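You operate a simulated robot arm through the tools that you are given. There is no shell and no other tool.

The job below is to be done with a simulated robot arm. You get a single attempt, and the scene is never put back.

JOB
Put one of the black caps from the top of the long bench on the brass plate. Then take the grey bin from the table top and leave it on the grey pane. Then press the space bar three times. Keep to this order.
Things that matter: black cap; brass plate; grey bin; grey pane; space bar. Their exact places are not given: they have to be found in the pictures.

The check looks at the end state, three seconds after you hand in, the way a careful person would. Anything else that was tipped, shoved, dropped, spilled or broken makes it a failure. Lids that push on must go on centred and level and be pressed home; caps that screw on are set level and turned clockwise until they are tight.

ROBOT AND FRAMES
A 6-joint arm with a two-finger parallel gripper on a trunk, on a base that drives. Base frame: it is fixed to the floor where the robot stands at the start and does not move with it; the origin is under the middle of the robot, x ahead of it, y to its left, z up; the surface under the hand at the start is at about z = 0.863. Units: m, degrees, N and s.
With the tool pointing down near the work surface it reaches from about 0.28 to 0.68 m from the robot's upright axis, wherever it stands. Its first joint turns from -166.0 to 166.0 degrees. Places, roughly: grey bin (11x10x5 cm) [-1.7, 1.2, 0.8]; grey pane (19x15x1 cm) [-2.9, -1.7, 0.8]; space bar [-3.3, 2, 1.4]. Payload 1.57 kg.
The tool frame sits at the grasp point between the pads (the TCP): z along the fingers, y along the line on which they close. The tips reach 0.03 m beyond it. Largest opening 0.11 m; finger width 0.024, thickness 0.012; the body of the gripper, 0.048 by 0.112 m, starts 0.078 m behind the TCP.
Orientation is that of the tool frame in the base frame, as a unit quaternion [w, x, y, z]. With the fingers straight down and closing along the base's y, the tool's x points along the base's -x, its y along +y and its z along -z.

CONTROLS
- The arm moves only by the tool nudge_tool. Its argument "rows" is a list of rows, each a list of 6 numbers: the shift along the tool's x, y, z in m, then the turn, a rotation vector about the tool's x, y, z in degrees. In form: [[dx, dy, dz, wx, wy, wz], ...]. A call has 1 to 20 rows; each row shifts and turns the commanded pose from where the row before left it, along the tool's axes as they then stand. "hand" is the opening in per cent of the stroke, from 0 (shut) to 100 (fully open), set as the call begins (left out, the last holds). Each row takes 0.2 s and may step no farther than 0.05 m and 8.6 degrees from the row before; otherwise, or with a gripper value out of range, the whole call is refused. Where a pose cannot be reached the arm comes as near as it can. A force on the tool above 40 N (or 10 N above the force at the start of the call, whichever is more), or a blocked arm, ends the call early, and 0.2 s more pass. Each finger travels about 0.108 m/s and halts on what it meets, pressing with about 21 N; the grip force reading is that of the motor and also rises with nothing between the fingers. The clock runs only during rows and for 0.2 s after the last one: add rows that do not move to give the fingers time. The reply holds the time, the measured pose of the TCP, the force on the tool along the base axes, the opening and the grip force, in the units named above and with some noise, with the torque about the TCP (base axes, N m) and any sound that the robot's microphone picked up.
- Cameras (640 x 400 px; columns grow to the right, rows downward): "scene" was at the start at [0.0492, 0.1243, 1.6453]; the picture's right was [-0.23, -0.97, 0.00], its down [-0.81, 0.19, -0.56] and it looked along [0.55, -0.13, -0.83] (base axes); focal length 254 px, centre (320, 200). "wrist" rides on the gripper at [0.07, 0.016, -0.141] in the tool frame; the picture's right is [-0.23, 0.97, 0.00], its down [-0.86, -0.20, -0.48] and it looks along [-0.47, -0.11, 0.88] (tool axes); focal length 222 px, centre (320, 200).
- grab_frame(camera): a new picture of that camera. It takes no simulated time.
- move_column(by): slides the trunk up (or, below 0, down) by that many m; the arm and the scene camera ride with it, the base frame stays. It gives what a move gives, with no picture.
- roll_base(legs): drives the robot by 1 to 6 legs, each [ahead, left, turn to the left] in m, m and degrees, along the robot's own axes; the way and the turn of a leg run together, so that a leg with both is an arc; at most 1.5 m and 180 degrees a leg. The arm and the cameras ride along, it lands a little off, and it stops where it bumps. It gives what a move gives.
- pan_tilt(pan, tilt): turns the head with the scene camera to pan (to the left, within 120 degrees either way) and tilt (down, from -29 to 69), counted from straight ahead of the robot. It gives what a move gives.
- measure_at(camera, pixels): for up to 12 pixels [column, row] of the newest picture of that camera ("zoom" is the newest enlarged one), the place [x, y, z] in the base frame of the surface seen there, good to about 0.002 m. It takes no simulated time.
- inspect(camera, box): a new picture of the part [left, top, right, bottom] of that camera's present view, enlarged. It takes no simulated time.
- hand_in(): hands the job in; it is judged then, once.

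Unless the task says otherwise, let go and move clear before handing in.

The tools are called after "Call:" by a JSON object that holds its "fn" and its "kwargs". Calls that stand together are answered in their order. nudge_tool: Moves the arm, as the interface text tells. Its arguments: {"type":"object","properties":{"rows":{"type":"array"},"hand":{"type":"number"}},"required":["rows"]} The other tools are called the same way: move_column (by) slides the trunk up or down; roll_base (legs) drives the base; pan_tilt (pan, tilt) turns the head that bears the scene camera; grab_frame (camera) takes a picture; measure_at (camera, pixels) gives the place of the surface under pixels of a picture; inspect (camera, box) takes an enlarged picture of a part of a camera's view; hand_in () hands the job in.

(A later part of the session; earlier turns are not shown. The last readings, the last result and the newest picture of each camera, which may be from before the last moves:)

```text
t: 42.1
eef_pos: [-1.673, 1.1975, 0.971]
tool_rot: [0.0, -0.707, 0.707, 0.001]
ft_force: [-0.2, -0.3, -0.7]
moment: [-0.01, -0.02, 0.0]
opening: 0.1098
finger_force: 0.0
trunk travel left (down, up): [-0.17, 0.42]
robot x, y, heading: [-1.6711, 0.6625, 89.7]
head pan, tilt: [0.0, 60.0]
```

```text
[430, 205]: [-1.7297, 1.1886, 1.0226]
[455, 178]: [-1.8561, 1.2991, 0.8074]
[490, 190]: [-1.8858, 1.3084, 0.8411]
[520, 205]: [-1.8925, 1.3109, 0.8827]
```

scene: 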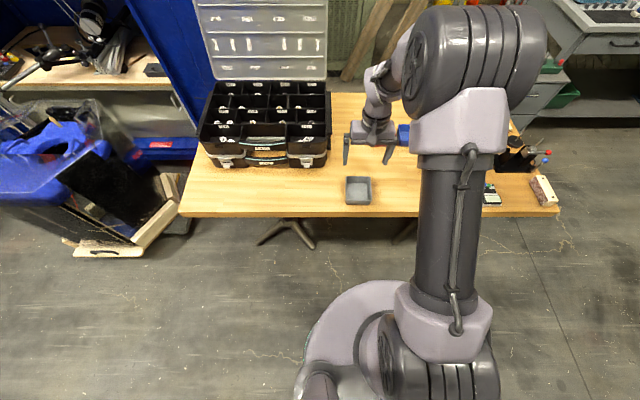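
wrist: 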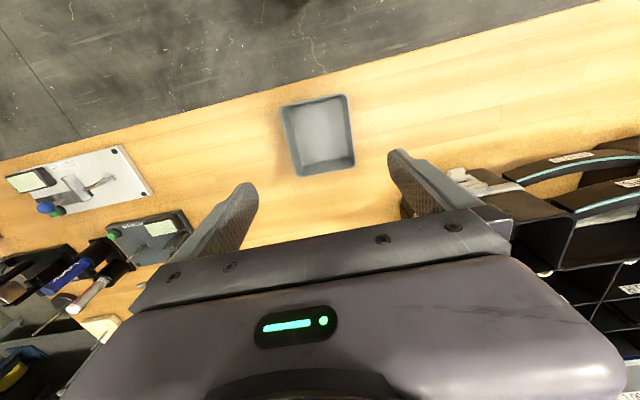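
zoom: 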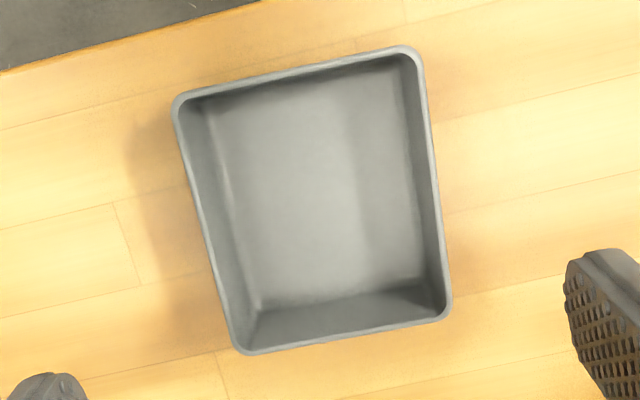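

Call:
{"fn": "measure_at", "kwargs": {"camera": "zoom", "pixels": [[178, 110], [200, 212], [242, 348], [447, 306], [432, 180], [415, 60], [300, 68], [345, 336], [205, 212], [427, 180], [320, 200], [500, 200]]}}

```text
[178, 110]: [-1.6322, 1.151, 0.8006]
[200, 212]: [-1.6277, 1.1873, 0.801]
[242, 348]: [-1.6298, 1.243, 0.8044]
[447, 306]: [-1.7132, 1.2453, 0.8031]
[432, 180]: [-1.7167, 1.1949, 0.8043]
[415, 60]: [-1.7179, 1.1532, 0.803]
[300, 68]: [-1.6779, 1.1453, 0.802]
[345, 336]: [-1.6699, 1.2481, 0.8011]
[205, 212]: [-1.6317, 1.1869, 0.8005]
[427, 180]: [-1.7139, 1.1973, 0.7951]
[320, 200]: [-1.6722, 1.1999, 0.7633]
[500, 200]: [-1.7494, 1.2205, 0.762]
```

The bin's outer rim spans x -1.719..-1.626 centred on (-1.6725,1.197), and the tool is centred on it within 1 mm. I'll go down in two stages.

Call:
{"fn": "nudge_tool", "kwargs": {"rows": [[0, 0, 0.045, 0, 0, 0], [0, 0, 0.045, 0, 0, 0], [0, 0, 0.03, 0, 0, 0], [0, 0, 0, 0, 0, 0]]}}

Call:
{"fn": "grab_frame", "kwargs": {"camera": "wrist"}}

Call:
{"fn": "inspect", "kwargs": {"camera": "scene", "box": [310, 110, 430, 230]}}

```text
t: 43.1
eef_pos: [-1.6735, 1.1997, 0.8502]
tool_rot: [0.0, 0.707, -0.707, 0.0]
ft_force: [0.6, -0.2, 0.7]
moment: [0.01, -0.02, -0.01]
opening: 0.1098
finger_force: 0.1
trunk travel left (down, up): [-0.17, 0.42]
robot x, y, heading: [-1.6704, 0.6642, 89.9]
head pan, tilt: [0.0, 60.0]
```

```text
taken
```

wrist: 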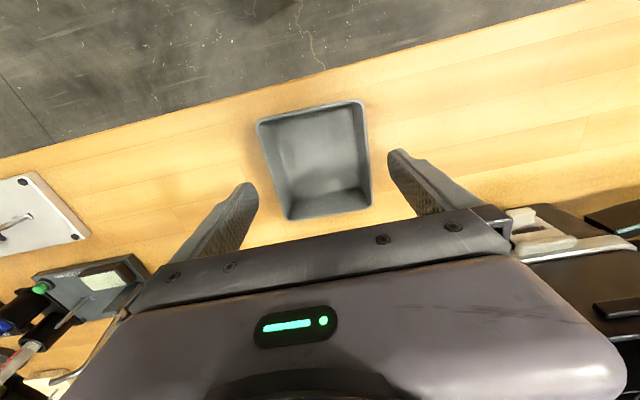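

```text
3.33 times, centred on (370, 170) of scene
```

zoom: 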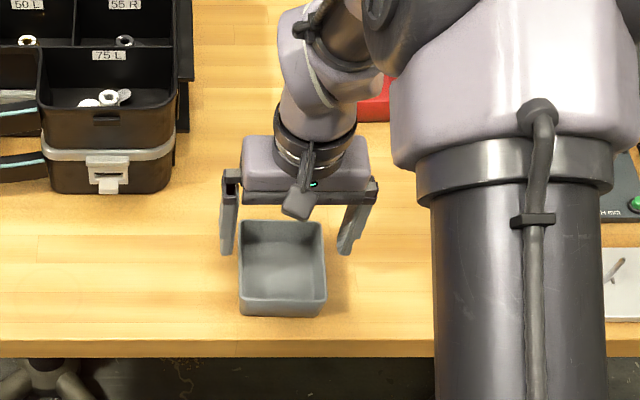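

The fingers will straddle the bin with clearance both sides, and nothing else is close. I'll go down the remaining 5 cm.

Call:
{"fn": "nudge_tool", "kwargs": {"rows": [[0, 0, 0.02, 0, 0, 0], [0, 0, 0.02, 0, 0, 0], [0, 0, 0.011, 0, 0, 0], [0, 0, 0, 0, 0, 0]]}}

Call:
{"fn": "grab_frame", "kwargs": {"camera": "wrist"}}

Call:
{"fn": "inspect", "kwargs": {"camera": "scene", "box": [310, 110, 430, 230]}}

```text
t: 44.1
eef_pos: [-1.6708, 1.1972, 0.7995]
tool_rot: [0.0, -0.707, 0.708, 0.0]
ft_force: [0.4, -0.2, -1.0]
moment: [0.0, -0.02, -0.01]
opening: 0.1102
finger_force: 0.1
trunk travel left (down, up): [-0.17, 0.42]
robot x, y, heading: [-1.6696, 0.6621, 90.0]
head pan, tilt: [0.0, 60.0]
```

```text
taken
```

wrist: 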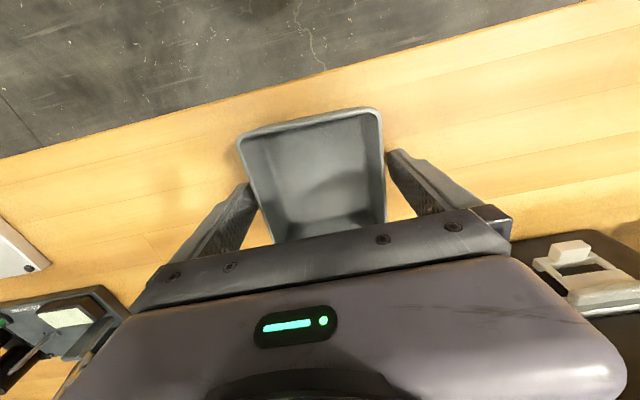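

```text
3.33 times, centred on (370, 170) of scene
```

zoom: 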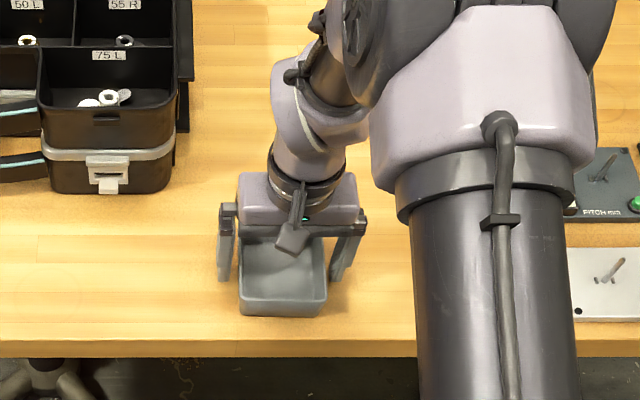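

The fingers are on both sides of the bin at z≈0.80 with no contact. I'll close gently onto it.

Call:
{"fn": "nudge_tool", "kwargs": {"rows": [[0, 0, 0, 0, 0, 0], [0, 0, 0, 0, 0, 0], [0, 0, 0, 0, 0, 0]], "hand": 0}}

Call:
{"fn": "grab_frame", "kwargs": {"camera": "wrist"}}

```text
t: 44.9
eef_pos: [-1.6734, 1.1972, 0.7997]
tool_rot: [0.0, 0.707, -0.707, 0.0]
ft_force: [-0.3, -0.1, 0.2]
moment: [0.04, 0.0, 0.0]
opening: 0.0911
finger_force: 21.1
trunk travel left (down, up): [-0.17, 0.42]
robot x, y, heading: [-1.6711, 0.6647, 90.2]
head pan, tilt: [0.0, 60.0]
```

```text
taken
```

wrist: 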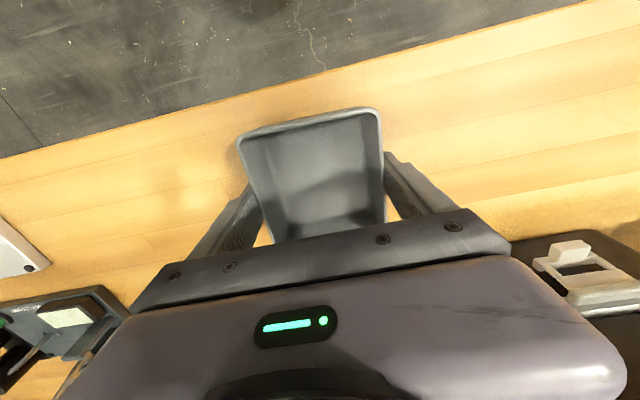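

Gripped at 91 mm with 21 N. I'll lift slowly by a few centimetres and check that the bin comes up level.

Call:
{"fn": "nudge_tool", "kwargs": {"rows": [[0, 0, -0.01, 0, 0, 0], [0, 0, -0.015, 0, 0, 0], [0, 0, -0.015, 0, 0, 0], [0, 0, 0, 0, 0, 0]]}}

Call:
{"fn": "grab_frame", "kwargs": {"camera": "wrist"}}

Call:
{"fn": "inspect", "kwargs": {"camera": "scene", "box": [310, 110, 430, 230]}}

```text
t: 45.9
eef_pos: [-1.6732, 1.1967, 0.8406]
tool_rot: [-0.001, -0.707, 0.708, -0.001]
ft_force: [-0.3, 0.7, 0.2]
moment: [0.0, 0.03, 0.03]
opening: 0.0915
finger_force: 21.2
trunk travel left (down, up): [-0.17, 0.42]
robot x, y, heading: [-1.6676, 0.6595, 89.8]
head pan, tilt: [0.0, 60.0]
```

```text
taken
```

wrist: 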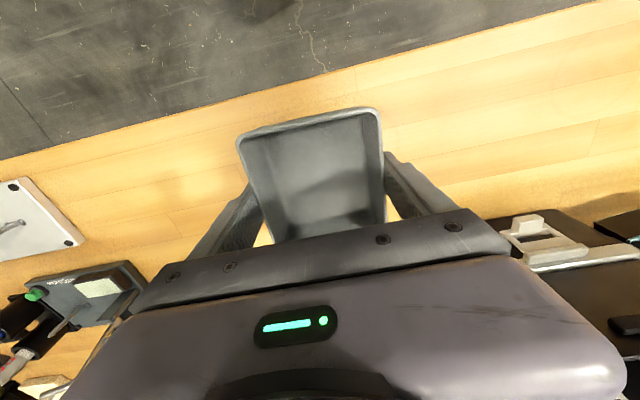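

```text
3.33 times, centred on (370, 170) of scene
```

zoom: 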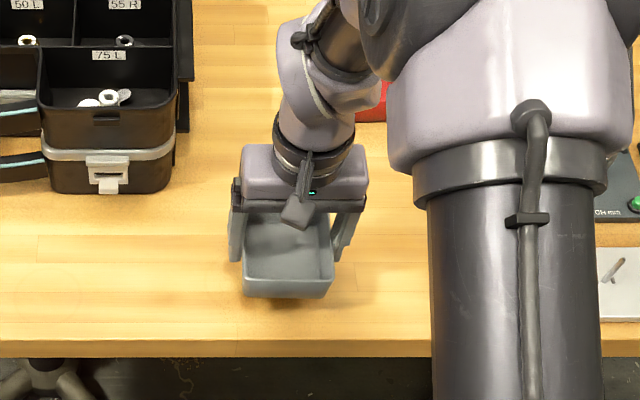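

The bin is held level, unchanged in the wrist view. I'll raise it well above the table and pull it back toward the robot.

Call:
{"fn": "nudge_tool", "kwargs": {"rows": [[0, 0, -0.03, 0, 0, 0], [0, 0, -0.03, 0, 0, 0], [0, 0, -0.03, 0, 0, 0], [0, 0, -0.03, 0, 0, 0], [0.025, 0, -0.02, 0, 0, 0], [0.03, 0, 0, 0, 0, 0], [0.03, 0, 0, 0, 0, 0], [0.03, 0, 0, 0, 0, 0], [0.02, 0, 0, 0, 0, 0], [0, 0, 0, 0, 0, 0]]}}

Call:
{"fn": "grab_frame", "kwargs": {"camera": "wrist"}}

Call:
{"fn": "pan_tilt", "kwargs": {"pan": 100, "tilt": 25}}

Call:
{"fn": "grab_frame", "kwargs": {"camera": "scene"}}

```text
t: 48.1
eef_pos: [-1.6732, 1.0605, 0.9796]
tool_rot: [0.0, -0.707, 0.707, 0.001]
ft_force: [0.6, 0.4, -0.4]
moment: [0.01, 0.01, -0.01]
opening: 0.0912
finger_force: 21.0
trunk travel left (down, up): [-0.17, 0.42]
robot x, y, heading: [-1.6712, 0.6649, 90.0]
head pan, tilt: [0.0, 60.0]
```

```text
taken
```

wrist: 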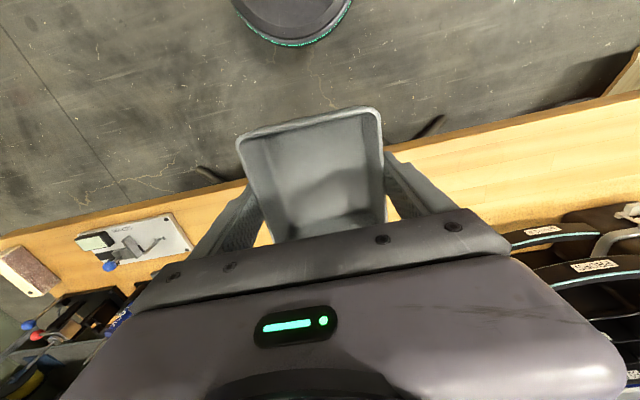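

```text
t: 49.9
eef_pos: [-1.6731, 1.0616, 0.9799]
tool_rot: [-0.001, -0.707, 0.707, 0.0]
ft_force: [0.0, -0.3, -1.2]
moment: [0.0, 0.01, -0.01]
opening: 0.0911
finger_force: 21.1
trunk travel left (down, up): [-0.17, 0.42]
robot x, y, heading: [-1.6693, 0.6666, 90.1]
head pan, tilt: [100.0, 25.0]
```

```text
taken
```

scene: 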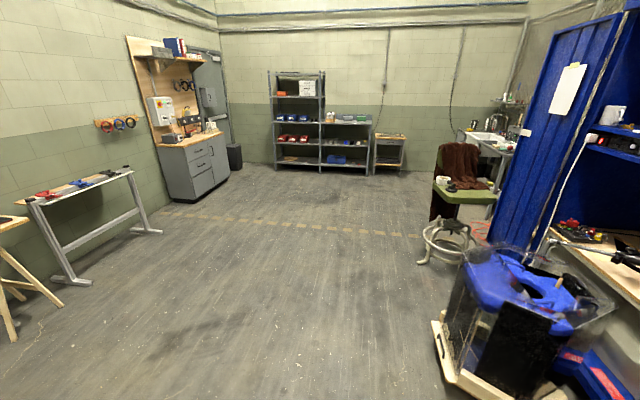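

The floor between here and the trestle table is clear, and the bin remains firmly held. I'll back off, turn around and drive toward the trestle table, stopping short to look.

Call:
{"fn": "roll_base", "kwargs": {"legs": [[-0.6, 0, 0], [0, 0, 90], [0, 0, 90], [0.4, -1.2, 0]]}}

Call:
{"fn": "pan_tilt", "kwargs": {"pan": 0, "tilt": 40}}

Call:
{"fn": "grab_frame", "kwargs": {"camera": "scene"}}

Call:
{"fn": "grab_frame", "kwargs": {"camera": "wrist"}}

```text
t: 67.0
eef_pos: [-2.8761, -0.7538, 0.9791]
tool_rot: [-0.001, 0.703, 0.711, 0.0]
ft_force: [-0.5, -1.2, -0.1]
moment: [0.02, 0.0, -0.02]
opening: 0.0913
finger_force: 20.9
trunk travel left (down, up): [-0.17, 0.42]
robot x, y, heading: [-2.8867, -0.355, -89.3]
head pan, tilt: [100.0, 25.0]
```

```text
t: 68.7
eef_pos: [-2.8758, -0.7545, 0.9801]
tool_rot: [0.0, 0.703, 0.711, 0.0]
ft_force: [-0.4, 0.4, -0.4]
moment: [0.0, -0.02, 0.0]
opening: 0.0909
finger_force: 21.2
trunk travel left (down, up): [-0.17, 0.42]
robot x, y, heading: [-2.8826, -0.3551, -89.4]
head pan, tilt: [0.0, 40.0]
```

```text
taken
```

scene: 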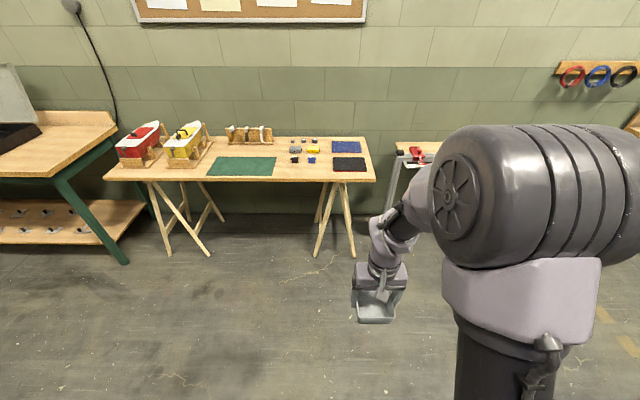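

```text
taken
```

wrist: 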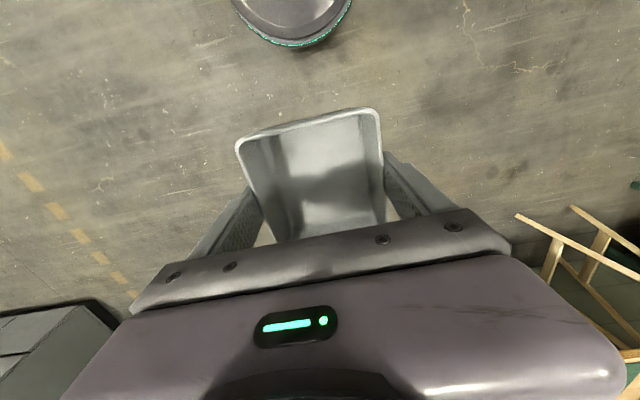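

The trestle table shows a blue pane at (347,147) and a dark one at (349,164), beside small blocks. I'll enlarge it and measure.

Call:
{"fn": "inspect", "kwargs": {"camera": "scene", "box": [270, 125, 390, 195]}}

Call:
{"fn": "measure_at", "kwargs": {"camera": "scene", "pixels": [[349, 164], [347, 147], [334, 159], [365, 158], [368, 171], [334, 171], [350, 180], [295, 160], [312, 160], [230, 165], [325, 185], [372, 180]]}}

```text
5.33 times, centred on (330, 160) of scene
```

zoom: 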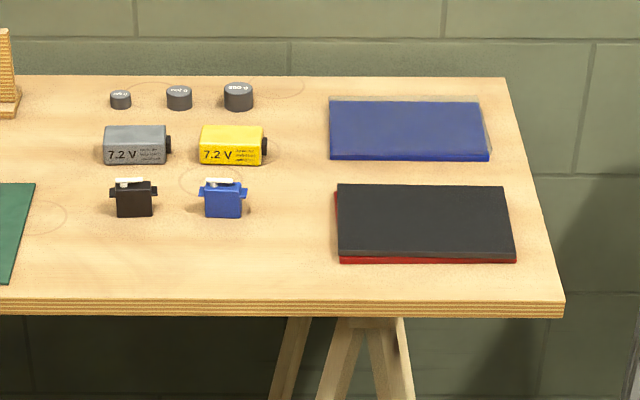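

```text
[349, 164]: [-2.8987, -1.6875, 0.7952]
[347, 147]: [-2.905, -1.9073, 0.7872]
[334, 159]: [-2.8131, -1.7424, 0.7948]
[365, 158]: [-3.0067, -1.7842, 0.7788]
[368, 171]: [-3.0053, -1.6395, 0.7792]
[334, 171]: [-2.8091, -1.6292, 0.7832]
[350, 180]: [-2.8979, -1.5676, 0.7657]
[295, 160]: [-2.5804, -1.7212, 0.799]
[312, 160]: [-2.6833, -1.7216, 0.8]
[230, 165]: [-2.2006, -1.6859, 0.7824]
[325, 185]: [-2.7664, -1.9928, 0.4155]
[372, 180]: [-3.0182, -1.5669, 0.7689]
```

The dark grey pane lies on a red one at (-2.90,-1.69) with its top at z≈0.795, matching the given place; the blue one is at y≈-1.91. Before driving closer I'll check where the trestle legs stand.

Call:
{"fn": "measure_at", "kwargs": {"camera": "scene", "pixels": [[316, 256], [353, 257], [400, 220], [385, 200], [336, 159], [364, 159], [367, 170], [334, 168], [350, 155], [350, 173]]}}

Call:
{"fn": "measure_at", "kwargs": {"camera": "zoom", "pixels": [[342, 190], [499, 191], [508, 245], [342, 245], [425, 190], [425, 245], [425, 215], [430, 259], [545, 309], [560, 280]]}}

```text
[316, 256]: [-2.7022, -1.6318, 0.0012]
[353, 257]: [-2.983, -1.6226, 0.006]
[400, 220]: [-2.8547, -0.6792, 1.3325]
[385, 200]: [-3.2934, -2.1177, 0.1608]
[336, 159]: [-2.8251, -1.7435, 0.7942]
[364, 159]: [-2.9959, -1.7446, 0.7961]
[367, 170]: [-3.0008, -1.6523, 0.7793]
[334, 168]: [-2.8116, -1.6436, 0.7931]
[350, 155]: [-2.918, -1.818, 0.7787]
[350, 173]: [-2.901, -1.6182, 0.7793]
```

```text
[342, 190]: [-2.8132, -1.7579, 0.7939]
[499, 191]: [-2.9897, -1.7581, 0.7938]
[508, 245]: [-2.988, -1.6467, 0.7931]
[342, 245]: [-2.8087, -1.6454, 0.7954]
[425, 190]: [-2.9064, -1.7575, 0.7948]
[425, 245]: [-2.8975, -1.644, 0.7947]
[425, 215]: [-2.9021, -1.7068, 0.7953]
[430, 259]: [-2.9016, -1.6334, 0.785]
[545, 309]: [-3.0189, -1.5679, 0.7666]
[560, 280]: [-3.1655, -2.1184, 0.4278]
```

The legs stand at y≈-1.63, leaving room. I'll drive ahead 0.78 m so that the pane's centre is about 0.56 m in front.

Call:
{"fn": "roll_base", "kwargs": {"legs": [[0.5, -0.012, 0], [0.28, -0.006, -0.6]]}}

Call:
{"fn": "pan_tilt", "kwargs": {"pan": 0, "tilt": 58}}

Call:
{"fn": "grab_frame", "kwargs": {"camera": "scene"}}

Call:
{"fn": "grab_frame", "kwargs": {"camera": "wrist"}}

```text
t: 73.2
eef_pos: [-2.8918, -1.5359, 0.9795]
tool_rot: [0.0, 0.706, 0.708, 0.0]
ft_force: [0.5, -0.7, -0.9]
moment: [0.01, 0.0, 0.03]
opening: 0.091
finger_force: 21.3
trunk travel left (down, up): [-0.17, 0.42]
robot x, y, heading: [-2.8911, -1.1366, -89.9]
head pan, tilt: [0.0, 40.0]
```

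```text
t: 74.0
eef_pos: [-2.8903, -1.5349, 0.9805]
tool_rot: [0.0, 0.706, 0.709, 0.0]
ft_force: [-0.7, -0.2, -0.7]
moment: [-0.01, 0.02, 0.0]
opening: 0.091
finger_force: 21.1
trunk travel left (down, up): [-0.17, 0.42]
robot x, y, heading: [-2.8932, -1.1374, -89.6]
head pan, tilt: [0.0, 58.0]
```

```text
taken
```

scene: 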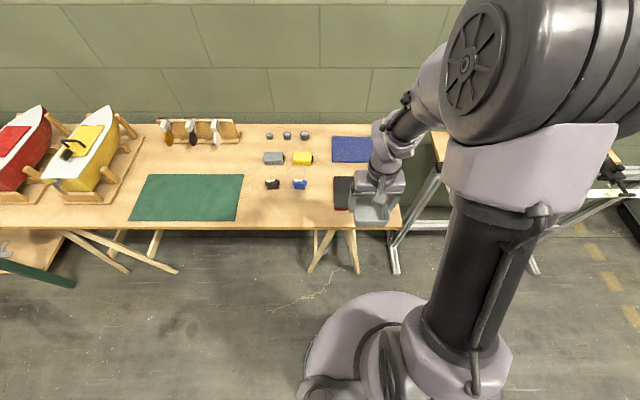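

```text
taken
```

wrist: 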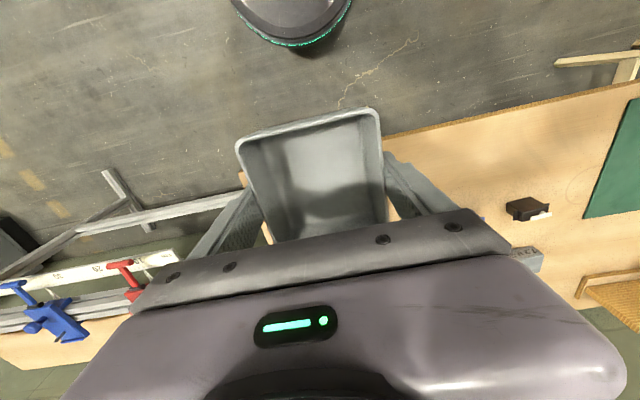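

The pane at (345,193) is partly hidden by the arm. I'll swing the bin aside to the right to see the pane fully.

Call:
{"fn": "nudge_tool", "kwargs": {"rows": [[0.02, -0.04, -0.01, 0, 0, 0], [0.02, -0.04, -0.01, 0, 0, 0], [0, -0.045, 0, 0, 0, 0], [0, -0.045, 0, 0, 0, 0], [0, -0.04, 0, 0, 0, 0], [0, 0, 0, 0, 0, 0]]}}

Call:
{"fn": "grab_frame", "kwargs": {"camera": "scene"}}

Call:
{"fn": "grab_frame", "kwargs": {"camera": "wrist"}}

```text
t: 75.4
eef_pos: [-3.1007, -1.4958, 1.0007]
tool_rot: [0.001, 0.706, 0.708, 0.0]
ft_force: [0.4, 0.1, -0.3]
moment: [0.0, 0.01, -0.02]
opening: 0.091
finger_force: 21.3
trunk travel left (down, up): [-0.17, 0.42]
robot x, y, heading: [-2.8957, -1.1355, -90.1]
head pan, tilt: [0.0, 58.0]
```

```text
taken
```

scene: 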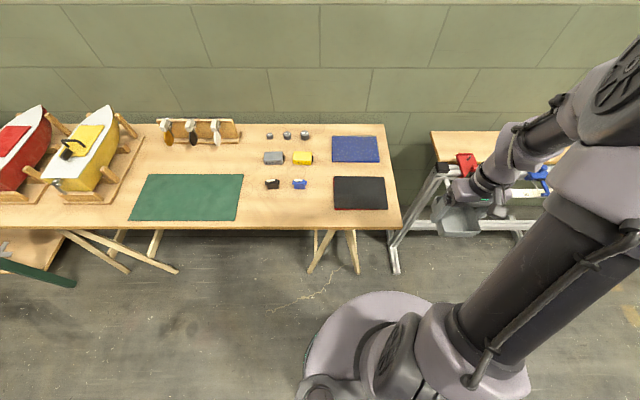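

```text
taken
```

wrist: 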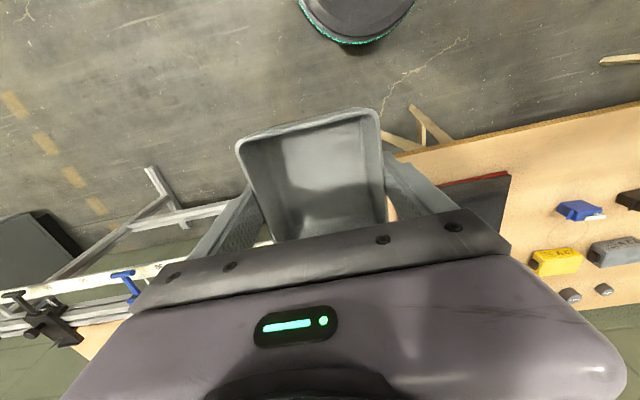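

The pane is now fully visible at (360,193). I'll enlarge it and measure its corners and the surfaces around it.

Call:
{"fn": "inspect", "kwargs": {"camera": "scene", "box": [315, 125, 415, 225]}}

Call:
{"fn": "inspect", "kwargs": {"camera": "wrist", "box": [380, 130, 640, 310]}}

```text
4.00 times, centred on (365, 175) of scene
```

zoom: 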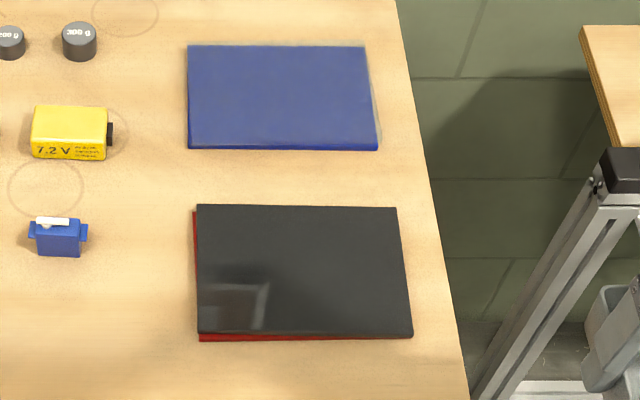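

```text
2.22 times, centred on (510, 220) of wrist
```

zoom: 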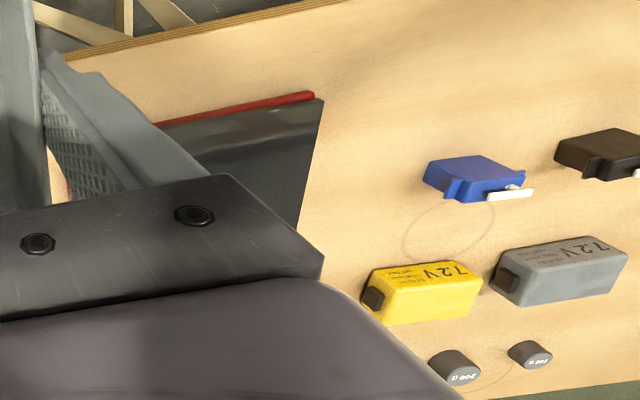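

The dark pane is a smoked grey sheet lying on a red one. I'll measure its corners from the scene picture.

Call:
{"fn": "inspect", "kwargs": {"camera": "scene", "box": [315, 125, 415, 225]}}

Call:
{"fn": "measure_at", "kwargs": {"camera": "zoom", "pixels": [[200, 208], [395, 210], [408, 332], [202, 330], [300, 270], [300, 209], [300, 331], [198, 270], [402, 270], [300, 360], [170, 300], [430, 270]]}}

```text
4.00 times, centred on (365, 175) of scene
```

zoom: 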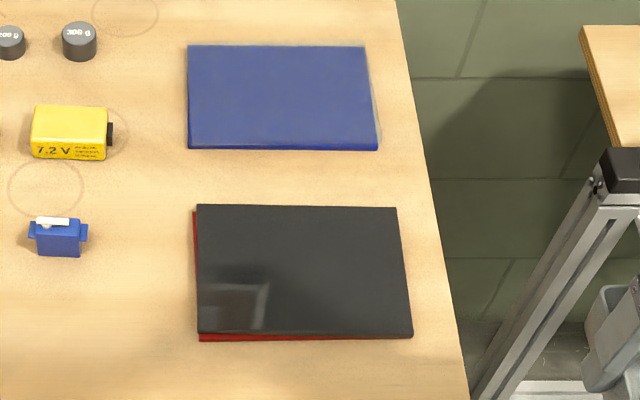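

```text
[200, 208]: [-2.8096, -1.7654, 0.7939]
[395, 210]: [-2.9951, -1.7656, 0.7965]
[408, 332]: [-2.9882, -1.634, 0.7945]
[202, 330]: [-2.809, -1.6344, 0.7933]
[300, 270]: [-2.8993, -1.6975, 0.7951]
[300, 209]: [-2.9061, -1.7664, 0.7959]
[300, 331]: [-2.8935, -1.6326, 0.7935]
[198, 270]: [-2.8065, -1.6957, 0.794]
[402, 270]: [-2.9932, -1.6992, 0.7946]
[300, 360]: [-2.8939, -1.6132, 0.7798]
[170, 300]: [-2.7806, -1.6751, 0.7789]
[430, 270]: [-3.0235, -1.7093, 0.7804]
```

The grey pane's top spans x -2.806..-2.994, y -1.631..-1.768, centre (-2.900,-1.699), z≈0.7945. I'll carry the bin back and over the pane's centre, staying high.

Call:
{"fn": "nudge_tool", "kwargs": {"rows": [[0, 0.045, 0, 0, 0, 0], [0, 0.045, 0, 0, 0, 0], [0, 0.045, 0, 0, 0, 0], [0, 0.045, 0, 0, 0, 0], [-0.03, 0.0207, 0, 0, 0, 0], [-0.043, 0, 0, 0, 0, 0], [-0.043, 0, 0, 0, 0, 0], [-0.043, 0, 0.02, 0, 0, 0], [-0.044, 0, 0.02, 0, 0, 0], [0, 0, 0.03, 0, 0, 0], [0, 0, 0, 0, 0, 0]]}}

Call:
{"fn": "grab_frame", "kwargs": {"camera": "scene"}}

Call:
{"fn": "grab_frame", "kwargs": {"camera": "wrist"}}

Call:
{"fn": "inspect", "kwargs": {"camera": "scene", "box": [315, 125, 415, 225]}}

```text
t: 77.8
eef_pos: [-2.8986, -1.6983, 0.9295]
tool_rot: [0.0, 0.706, 0.709, 0.0]
ft_force: [0.4, -0.3, -0.5]
moment: [-0.01, -0.02, 0.0]
opening: 0.0909
finger_force: 21.1
trunk travel left (down, up): [-0.17, 0.42]
robot x, y, heading: [-2.8925, -1.1374, -89.8]
head pan, tilt: [0.0, 58.0]
```

```text
taken
```

scene: 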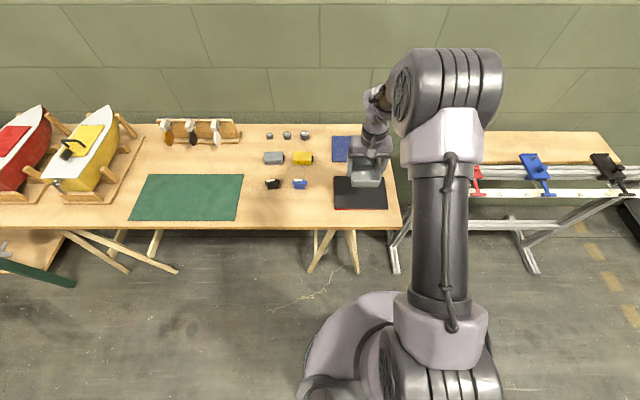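

```text
taken
```

wrist: 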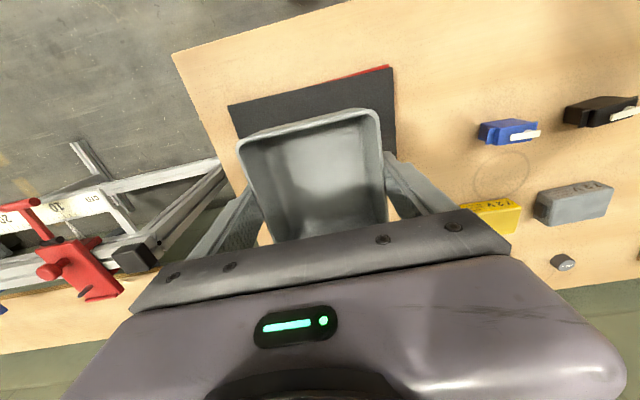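

```text
4.00 times, centred on (365, 175) of scene
```

zoom: 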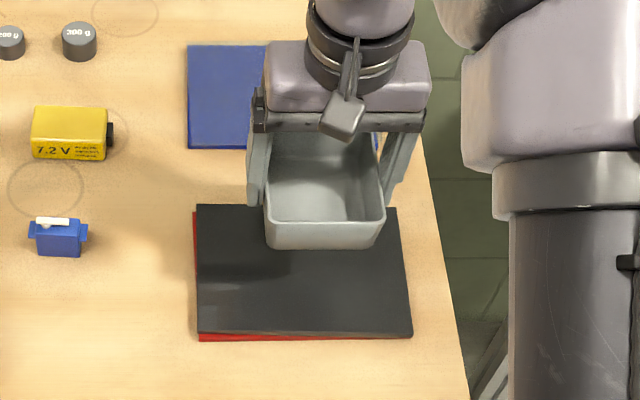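

The bin hangs over the pane. I'll measure its rim to confirm it's centred before lowering.

Call:
{"fn": "measure_at", "kwargs": {"camera": "zoom", "pixels": [[270, 221], [380, 217], [325, 219], [325, 246], [325, 180], [320, 205]]}}

Call:
{"fn": "measure_at", "kwargs": {"camera": "wrist", "pixels": [[242, 145], [378, 112], [310, 128], [386, 190], [262, 200], [232, 106], [386, 72], [310, 185]]}}

```text
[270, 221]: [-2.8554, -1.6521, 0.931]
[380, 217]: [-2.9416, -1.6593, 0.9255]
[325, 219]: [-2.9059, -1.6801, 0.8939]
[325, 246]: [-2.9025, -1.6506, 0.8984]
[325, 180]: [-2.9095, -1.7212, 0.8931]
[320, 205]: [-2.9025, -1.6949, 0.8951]
```

```text
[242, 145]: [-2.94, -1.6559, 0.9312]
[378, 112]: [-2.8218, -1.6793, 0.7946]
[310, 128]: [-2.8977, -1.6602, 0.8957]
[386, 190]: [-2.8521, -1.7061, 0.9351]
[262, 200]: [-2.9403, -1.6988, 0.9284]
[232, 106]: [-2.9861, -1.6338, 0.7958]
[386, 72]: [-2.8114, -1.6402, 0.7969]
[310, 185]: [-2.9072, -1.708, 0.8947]
```

The bin is centred at about (-2.899,-1.70) above the pane. I'll lower it to about 6 mm above the pane, then in small steps.

Call:
{"fn": "nudge_tool", "kwargs": {"rows": [[0, 0, 0.04, 0, 0, 0], [0, 0, 0.03, 0, 0, 0], [0, 0, 0.019, 0, 0, 0], [0, 0, 0, 0, 0, 0]]}}

Call:
{"fn": "nudge_tool", "kwargs": {"rows": [[0, 0, 0.002, 0, 0, 0], [0, 0, 0.0015, 0, 0, 0], [0, 0, 0, 0, 0, 0]]}}

Call:
{"fn": "inspect", "kwargs": {"camera": "scene", "box": [315, 125, 415, 225]}}

```text
t: 78.8
eef_pos: [-2.8993, -1.6975, 0.8414]
tool_rot: [0.0, 0.706, 0.708, -0.001]
ft_force: [-0.6, 0.4, -1.0]
moment: [0.02, -0.01, 0.0]
opening: 0.091
finger_force: 21.3
trunk travel left (down, up): [-0.17, 0.42]
robot x, y, heading: [-2.8982, -1.1361, -89.6]
head pan, tilt: [0.0, 58.0]
```

```text
t: 79.6
eef_pos: [-2.9006, -1.6994, 0.8379]
tool_rot: [0.0, 0.706, 0.708, 0.0]
ft_force: [-0.3, -0.3, -0.7]
moment: [0.0, -0.01, -0.02]
opening: 0.0906
finger_force: 21.1
trunk travel left (down, up): [-0.17, 0.42]
robot x, y, heading: [-2.8943, -1.1351, -89.7]
head pan, tilt: [0.0, 58.0]
```

```text
4.00 times, centred on (365, 175) of scene
```

zoom: 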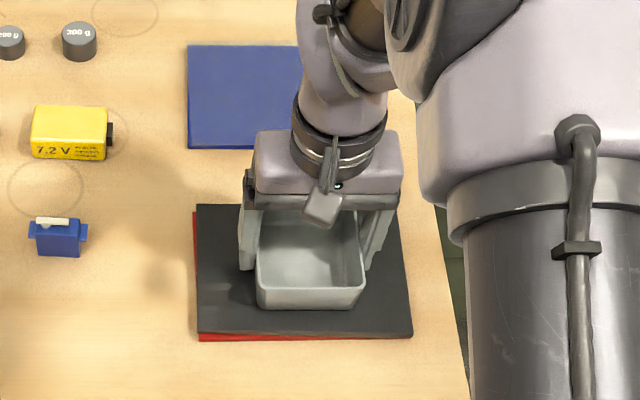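

No contact yet at z 0.838. I'll continue in small steps until the force rises.

Call:
{"fn": "nudge_tool", "kwargs": {"rows": [[0, 0, 0.0015, 0, 0, 0], [0, 0, 0, 0, 0, 0]]}}

Call:
{"fn": "nudge_tool", "kwargs": {"rows": [[0, 0, 0.001, 0, 0, 0], [0, 0, 0, 0, 0, 0]]}}

Call:
{"fn": "nudge_tool", "kwargs": {"rows": [[0, 0, 0.001, 0, 0, 0], [0, 0, 0, 0, 0, 0]]}}

```text
t: 80.2
eef_pos: [-2.9, -1.6988, 0.8344]
tool_rot: [0.0, 0.706, 0.708, 0.0]
ft_force: [0.2, 0.3, -0.1]
moment: [-0.02, -0.02, 0.05]
opening: 0.0908
finger_force: 20.8
trunk travel left (down, up): [-0.17, 0.42]
robot x, y, heading: [-2.8948, -1.1355, -89.7]
head pan, tilt: [0.0, 58.0]
```

```text
t: 80.8
eef_pos: [-2.8998, -1.6982, 0.8348]
tool_rot: [0.001, 0.706, 0.708, 0.0]
ft_force: [0.0, -0.5, 4.1]
moment: [0.03, -0.01, 0.0]
opening: 0.091
finger_force: 21.2
trunk travel left (down, up): [-0.17, 0.42]
robot x, y, heading: [-2.8947, -1.1369, -89.7]
head pan, tilt: [0.0, 58.0]
```

```text
t: 81.4
eef_pos: [-2.8995, -1.6977, 0.8346]
tool_rot: [0.001, 0.706, 0.708, -0.001]
ft_force: [-1.1, -2.4, 12.8]
moment: [0.16, 0.04, 0.0]
opening: 0.0911
finger_force: 21.2
trunk travel left (down, up): [-0.17, 0.42]
robot x, y, heading: [-2.894, -1.1374, -89.8]
head pan, tilt: [0.0, 58.0]
```

The bin touches the pane (12.8 N). I'll relieve the press, open fully and rise straight up.

Call:
{"fn": "nudge_tool", "kwargs": {"rows": [[0, 0, -0.0017, 0, 0, 0], [0, 0, 0, 0, 0, 0]]}}

Call:
{"fn": "nudge_tool", "kwargs": {"rows": [[0, 0, 0, 0, 0, 0], [0, 0, 0, 0, 0, 0], [0, 0, 0, 0, 0, 0]], "hand": 100}}

Call:
{"fn": "grab_frame", "kwargs": {"camera": "wrist"}}

Call:
{"fn": "inspect", "kwargs": {"camera": "scene", "box": [315, 125, 415, 225]}}

```text
t: 82.0
eef_pos: [-2.8991, -1.698, 0.835]
tool_rot: [-0.001, 0.705, 0.709, 0.0]
ft_force: [0.3, 0.1, 1.4]
moment: [-0.12, 0.02, 0.01]
opening: 0.0911
finger_force: 20.9
trunk travel left (down, up): [-0.17, 0.42]
robot x, y, heading: [-2.8936, -1.138, -89.6]
head pan, tilt: [0.0, 58.0]
```

```text
t: 82.8
eef_pos: [-2.8991, -1.6986, 0.8365]
tool_rot: [0.0, 0.706, 0.708, -0.001]
ft_force: [-0.9, -0.6, 0.1]
moment: [0.06, 0.0, 0.03]
opening: 0.11
finger_force: 0.1
trunk travel left (down, up): [-0.17, 0.42]
robot x, y, heading: [-2.8943, -1.1357, -89.8]
head pan, tilt: [0.0, 58.0]
```

```text
taken
```

wrist: 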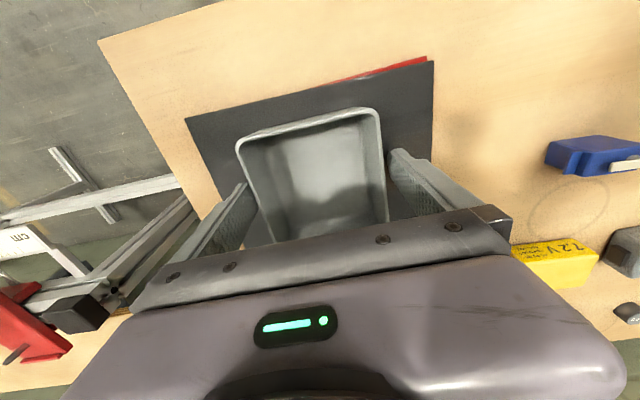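

```text
4.00 times, centred on (365, 175) of scene
```

zoom: 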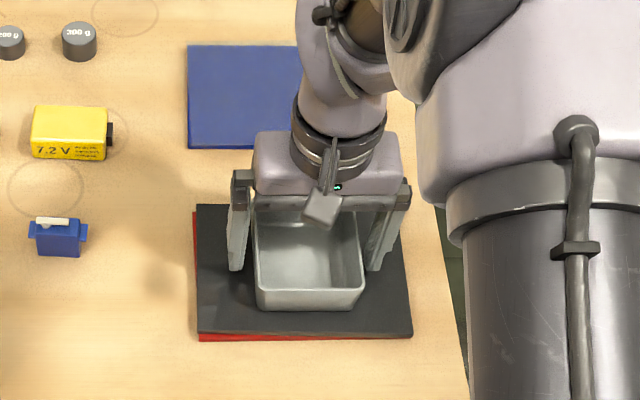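

The fingers are open and free of the bin, which stands on the pane. I'll rise straight up, then pull back toward the robot.

Call:
{"fn": "nudge_tool", "kwargs": {"rows": [[0, 0, -0.02, 0, 0, 0], [0, 0, -0.03, 0, 0, 0], [0, 0, -0.04, 0, 0, 0], [0, 0, -0.04, 0, 0, 0], [0, 0, -0.04, 0, 0, 0], [0.04, 0, -0.02, 0, 0, 0], [0.045, 0, 0, 0, 0, 0], [0.045, 0, 0, 0, 0, 0], [0.04, 0, 0, 0, 0, 0], [0, 0, 0, 0, 0, 0]]}}

Call:
{"fn": "grab_frame", "kwargs": {"camera": "scene"}}

Call:
{"fn": "grab_frame", "kwargs": {"camera": "wrist"}}

```text
t: 85.0
eef_pos: [-2.9011, -1.5269, 1.0247]
tool_rot: [0.0, 0.706, 0.708, 0.0]
ft_force: [0.4, 0.1, 0.4]
moment: [0.0, -0.01, -0.02]
opening: 0.1102
finger_force: 0.1
trunk travel left (down, up): [-0.17, 0.42]
robot x, y, heading: [-2.8936, -1.1354, -89.6]
head pan, tilt: [0.0, 58.0]
```

```text
taken
```

scene: 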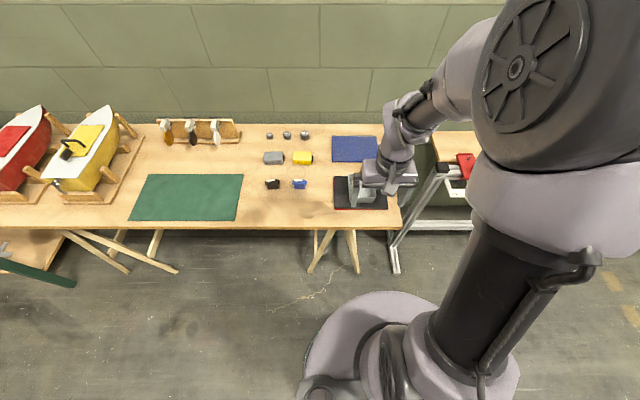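

```text
taken
```

wrist: 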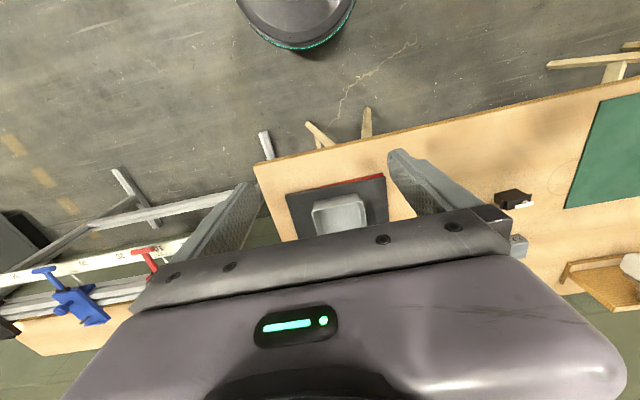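

The bin stands on the grey pane, visible at wrist (340,215). I'll back off, turn around, and look at the pane once more and at the cabinet with the laptop.

Call:
{"fn": "roll_base", "kwargs": {"legs": [[-0.7, 0, 0]]}}

Call:
{"fn": "pan_tilt", "kwargs": {"pan": 0, "tilt": 40}}

Call:
{"fn": "grab_frame", "kwargs": {"camera": "scene"}}

Call:
{"fn": "inspect", "kwargs": {"camera": "scene", "box": [270, 125, 390, 195]}}

```text
t: 88.8
eef_pos: [-2.9026, -0.8403, 1.026]
tool_rot: [0.0, 0.706, 0.709, 0.001]
ft_force: [0.1, -0.6, 1.2]
moment: [0.0, -0.01, 0.02]
opening: 0.11
finger_force: 0.1
trunk travel left (down, up): [-0.17, 0.42]
robot x, y, heading: [-2.8982, -0.4535, -89.6]
head pan, tilt: [0.0, 58.0]
```

```text
t: 89.6
eef_pos: [-2.903, -0.8409, 1.0234]
tool_rot: [0.0, 0.705, 0.709, 0.0]
ft_force: [0.9, -0.2, -0.4]
moment: [0.0, -0.02, 0.02]
opening: 0.1098
finger_force: 0.0
trunk travel left (down, up): [-0.17, 0.42]
robot x, y, heading: [-2.8996, -0.4483, -89.5]
head pan, tilt: [0.0, 40.0]
```

```text
taken
```

scene: 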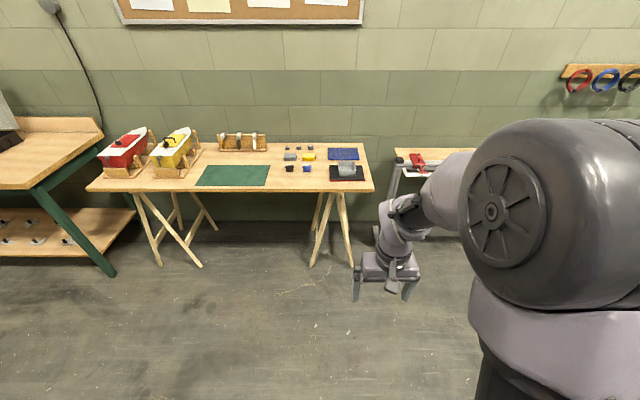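

```text
5.33 times, centred on (330, 160) of scene
```

zoom: 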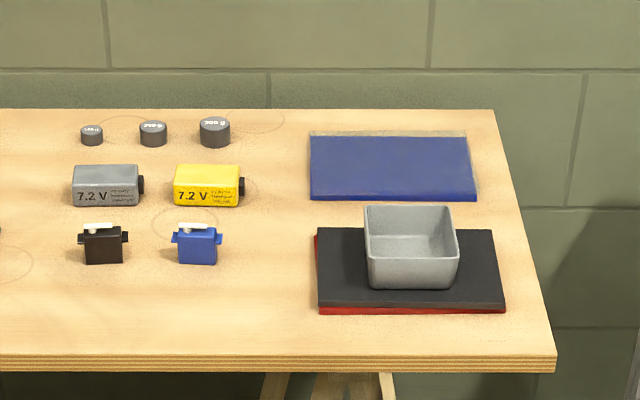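

The bin sits level in the middle of the grey pane, with everything else undisturbed. Now I'll turn around to face the cabinet and look at the laptop.

Call:
{"fn": "roll_base", "kwargs": {"legs": [[0, 0, 90], [0, 0, 90]]}}

Call:
{"fn": "pan_tilt", "kwargs": {"pan": 5, "tilt": 15}}

Call:
{"fn": "grab_frame", "kwargs": {"camera": "scene"}}

```text
t: 97.6
eef_pos: [-2.8847, -0.0616, 1.025]
tool_rot: [0.001, -0.7, 0.714, 0.0]
ft_force: [-0.2, 0.8, -0.7]
moment: [-0.01, 0.04, 0.01]
opening: 0.11
finger_force: 0.1
trunk travel left (down, up): [-0.17, 0.42]
robot x, y, heading: [-2.9005, -0.449, 88.8]
head pan, tilt: [0.0, 40.0]
```

```text
t: 98.5
eef_pos: [-2.8846, -0.0619, 1.0247]
tool_rot: [0.0, -0.7, 0.714, 0.0]
ft_force: [-0.6, -0.5, -0.2]
moment: [-0.04, -0.01, 0.0]
opening: 0.1101
finger_force: 0.0
trunk travel left (down, up): [-0.17, 0.42]
robot x, y, heading: [-2.9016, -0.4498, 89.0]
head pan, tilt: [5.0, 15.0]
```

```text
taken
```

scene: 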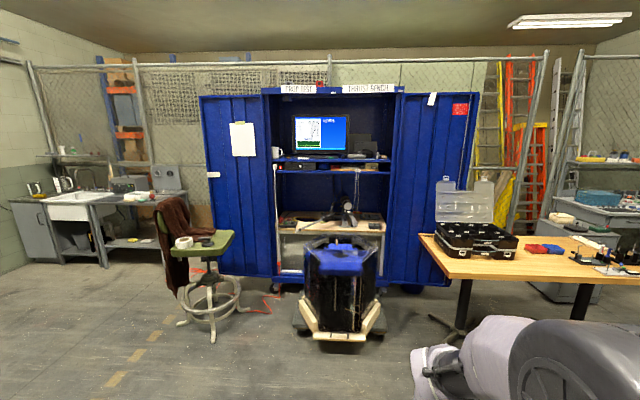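

Call:
{"fn": "inspect", "kwargs": {"camera": "scene", "box": [255, 75, 415, 205]}}

Call:
{"fn": "inspect", "kwargs": {"camera": "scene", "box": [160, 190, 460, 350]}}

Call:
{"fn": "measure_at", "kwargs": {"camera": "scene", "pixels": [[320, 158], [320, 165], [320, 172], [290, 150], [370, 155], [340, 250], [310, 325], [380, 325], [345, 335], [340, 225], [275, 240], [210, 240]]}}

```text
3.08 times, centred on (335, 140) of scene
```

zoom: 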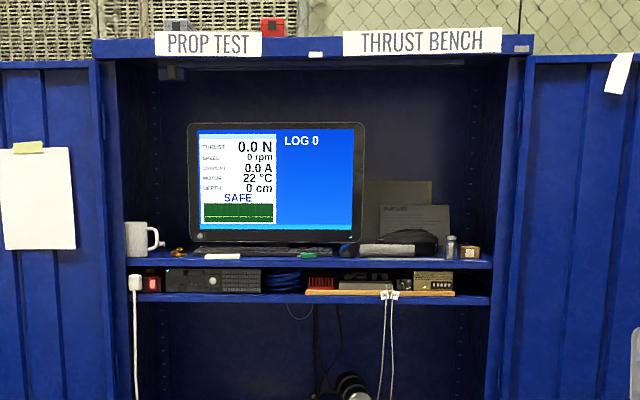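

```text
2.13 times, centred on (310, 270) of scene
```

zoom: 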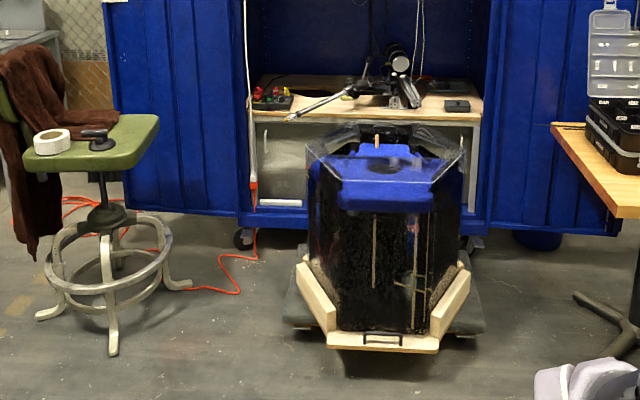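

```text
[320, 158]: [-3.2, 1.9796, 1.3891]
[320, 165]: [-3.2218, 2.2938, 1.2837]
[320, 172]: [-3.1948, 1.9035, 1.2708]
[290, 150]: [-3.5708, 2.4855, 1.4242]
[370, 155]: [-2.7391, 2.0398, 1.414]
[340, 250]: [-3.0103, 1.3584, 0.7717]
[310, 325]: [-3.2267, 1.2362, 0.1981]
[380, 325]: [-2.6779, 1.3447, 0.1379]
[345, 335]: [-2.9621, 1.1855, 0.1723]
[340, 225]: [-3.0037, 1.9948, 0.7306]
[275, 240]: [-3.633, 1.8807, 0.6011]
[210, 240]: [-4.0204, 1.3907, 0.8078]
```

The keyboard is on the upper shelf in front of the monitor showing "LOG 0"; a tank on a dolly at (340,270) and a stool at (210,290) stand in front. I need the floor layout, so I'll measure these and my own base size.

Call:
{"fn": "measure_at", "kwargs": {"camera": "scene", "pixels": [[180, 322], [213, 340], [247, 315], [255, 300], [293, 325], [300, 300], [388, 325], [280, 290], [262, 310], [305, 345], [375, 345], [235, 300]]}}

Call:
{"fn": "pan_tilt", "kwargs": {"pan": 0, "tilt": 69}}

Call:
{"fn": "grab_frame", "kwargs": {"camera": "scene"}}

Call:
{"fn": "measure_at", "kwargs": {"camera": "scene", "pixels": [[330, 262], [300, 300], [280, 330], [262, 380], [420, 262], [360, 255], [270, 350], [330, 300]]}}

```text
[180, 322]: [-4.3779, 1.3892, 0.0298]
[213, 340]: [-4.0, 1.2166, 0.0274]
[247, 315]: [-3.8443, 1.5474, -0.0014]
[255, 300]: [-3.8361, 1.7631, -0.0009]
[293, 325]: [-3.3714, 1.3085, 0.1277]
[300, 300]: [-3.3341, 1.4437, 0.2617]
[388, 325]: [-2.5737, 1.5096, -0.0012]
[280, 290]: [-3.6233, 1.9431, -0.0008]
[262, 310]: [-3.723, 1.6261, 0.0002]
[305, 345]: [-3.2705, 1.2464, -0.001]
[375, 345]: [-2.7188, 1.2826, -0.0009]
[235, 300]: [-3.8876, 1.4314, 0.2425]
```

```text
t: 99.7
eef_pos: [-2.8841, -0.0603, 1.0256]
tool_rot: [0.0, -0.7, 0.714, 0.0]
ft_force: [-0.3, -0.5, -0.1]
moment: [-0.01, 0.0, 0.01]
opening: 0.11
finger_force: 0.1
trunk travel left (down, up): [-0.17, 0.42]
robot x, y, heading: [-2.8983, -0.452, 89.0]
head pan, tilt: [0.0, 68.8]
```

```text
taken
```

scene: 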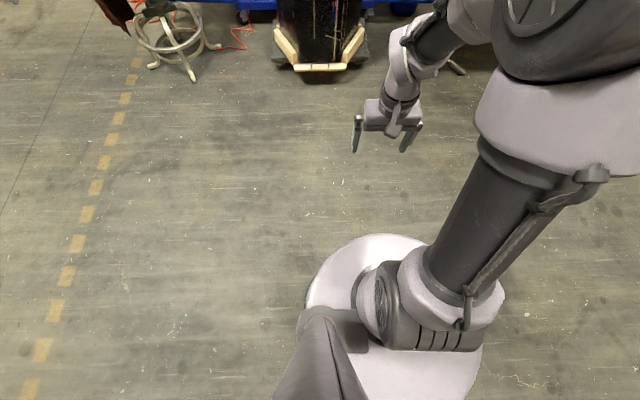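

```text
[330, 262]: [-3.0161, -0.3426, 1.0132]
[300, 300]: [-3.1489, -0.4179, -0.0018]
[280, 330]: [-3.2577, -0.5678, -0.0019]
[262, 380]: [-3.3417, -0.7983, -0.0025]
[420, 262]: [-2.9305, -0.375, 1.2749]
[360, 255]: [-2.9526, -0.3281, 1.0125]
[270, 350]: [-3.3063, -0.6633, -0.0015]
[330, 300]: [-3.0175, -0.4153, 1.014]
```

The disc seen at (360,255) is the trunk's top at z≈1.01, not the base. I'll check the base's size with the wrist camera, where the ringed base shows at the top.

Call:
{"fn": "grab_frame", "kwargs": {"camera": "wrist"}}

Call:
{"fn": "measure_at", "kwargs": {"camera": "wrist", "pixels": [[295, 20], [295, 40], [250, 20], [340, 20], [345, 5], [300, 45], [295, 5], [245, 8]]}}

```text
taken
```

wrist: 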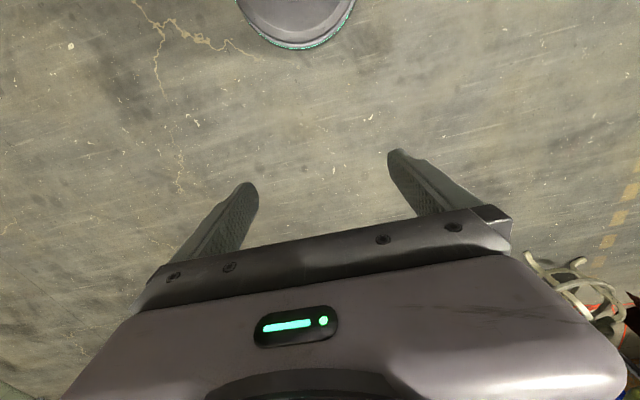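

```text
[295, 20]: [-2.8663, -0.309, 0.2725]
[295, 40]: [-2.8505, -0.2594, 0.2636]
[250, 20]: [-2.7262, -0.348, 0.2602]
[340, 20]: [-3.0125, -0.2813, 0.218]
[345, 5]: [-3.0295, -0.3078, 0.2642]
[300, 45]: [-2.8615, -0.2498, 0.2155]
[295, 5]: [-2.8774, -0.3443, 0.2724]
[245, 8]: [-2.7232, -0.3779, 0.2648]
```

My base is about 0.21 m in radius, so I can come near the gap left of the tank. I'll raise the trunk and drive to about (-3.5,0.75) for a close look at the keyboard and the floor.

Call:
{"fn": "move_column", "kwargs": {"by": 0.3}}

Call:
{"fn": "roll_base", "kwargs": {"legs": [[0.3, 0.6, 1.0], [0.85, 0, 0]]}}

Call:
{"fn": "pan_tilt", "kwargs": {"pan": 0, "tilt": 30}}

Call:
{"fn": "grab_frame", "kwargs": {"camera": "scene"}}

```text
t: 102.7
eef_pos: [-2.8843, -0.0617, 1.3246]
tool_rot: [0.0, -0.701, 0.713, -0.001]
ft_force: [0.5, 0.7, -0.8]
moment: [0.03, 0.03, 0.0]
opening: 0.1102
finger_force: 0.1
trunk travel left (down, up): [-0.47, 0.12]
robot x, y, heading: [-2.8962, -0.452, 89.0]
head pan, tilt: [0.0, 68.8]
```

```text
t: 110.6
eef_pos: [-3.5084, 1.0953, 1.3257]
tool_rot: [0.0, 0.714, -0.7, 0.0]
ft_force: [-0.2, -0.3, 0.5]
moment: [-0.01, 0.02, 0.04]
opening: 0.1096
finger_force: 0.0
trunk travel left (down, up): [-0.47, 0.12]
robot x, y, heading: [-3.5045, 0.7046, 91.2]
head pan, tilt: [0.0, 68.8]
```

```text
t: 111.6
eef_pos: [-3.5089, 1.0953, 1.3253]
tool_rot: [0.0, 0.714, -0.701, 0.0]
ft_force: [0.1, 1.0, -0.7]
moment: [0.0, 0.02, 0.0]
opening: 0.1102
finger_force: 0.0
trunk travel left (down, up): [-0.47, 0.12]
robot x, y, heading: [-3.5079, 0.7033, 91.1]
head pan, tilt: [0.0, 30.0]
```

```text
taken
```

scene: 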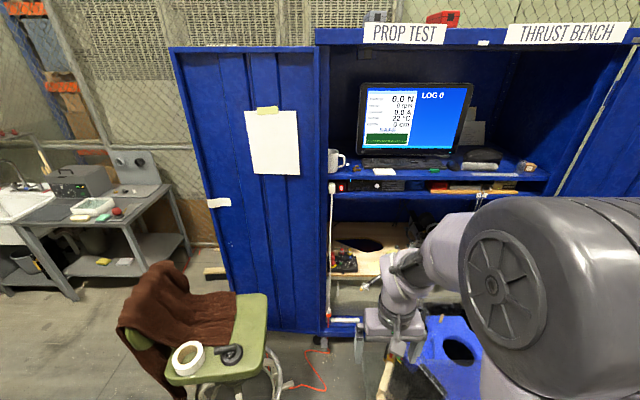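

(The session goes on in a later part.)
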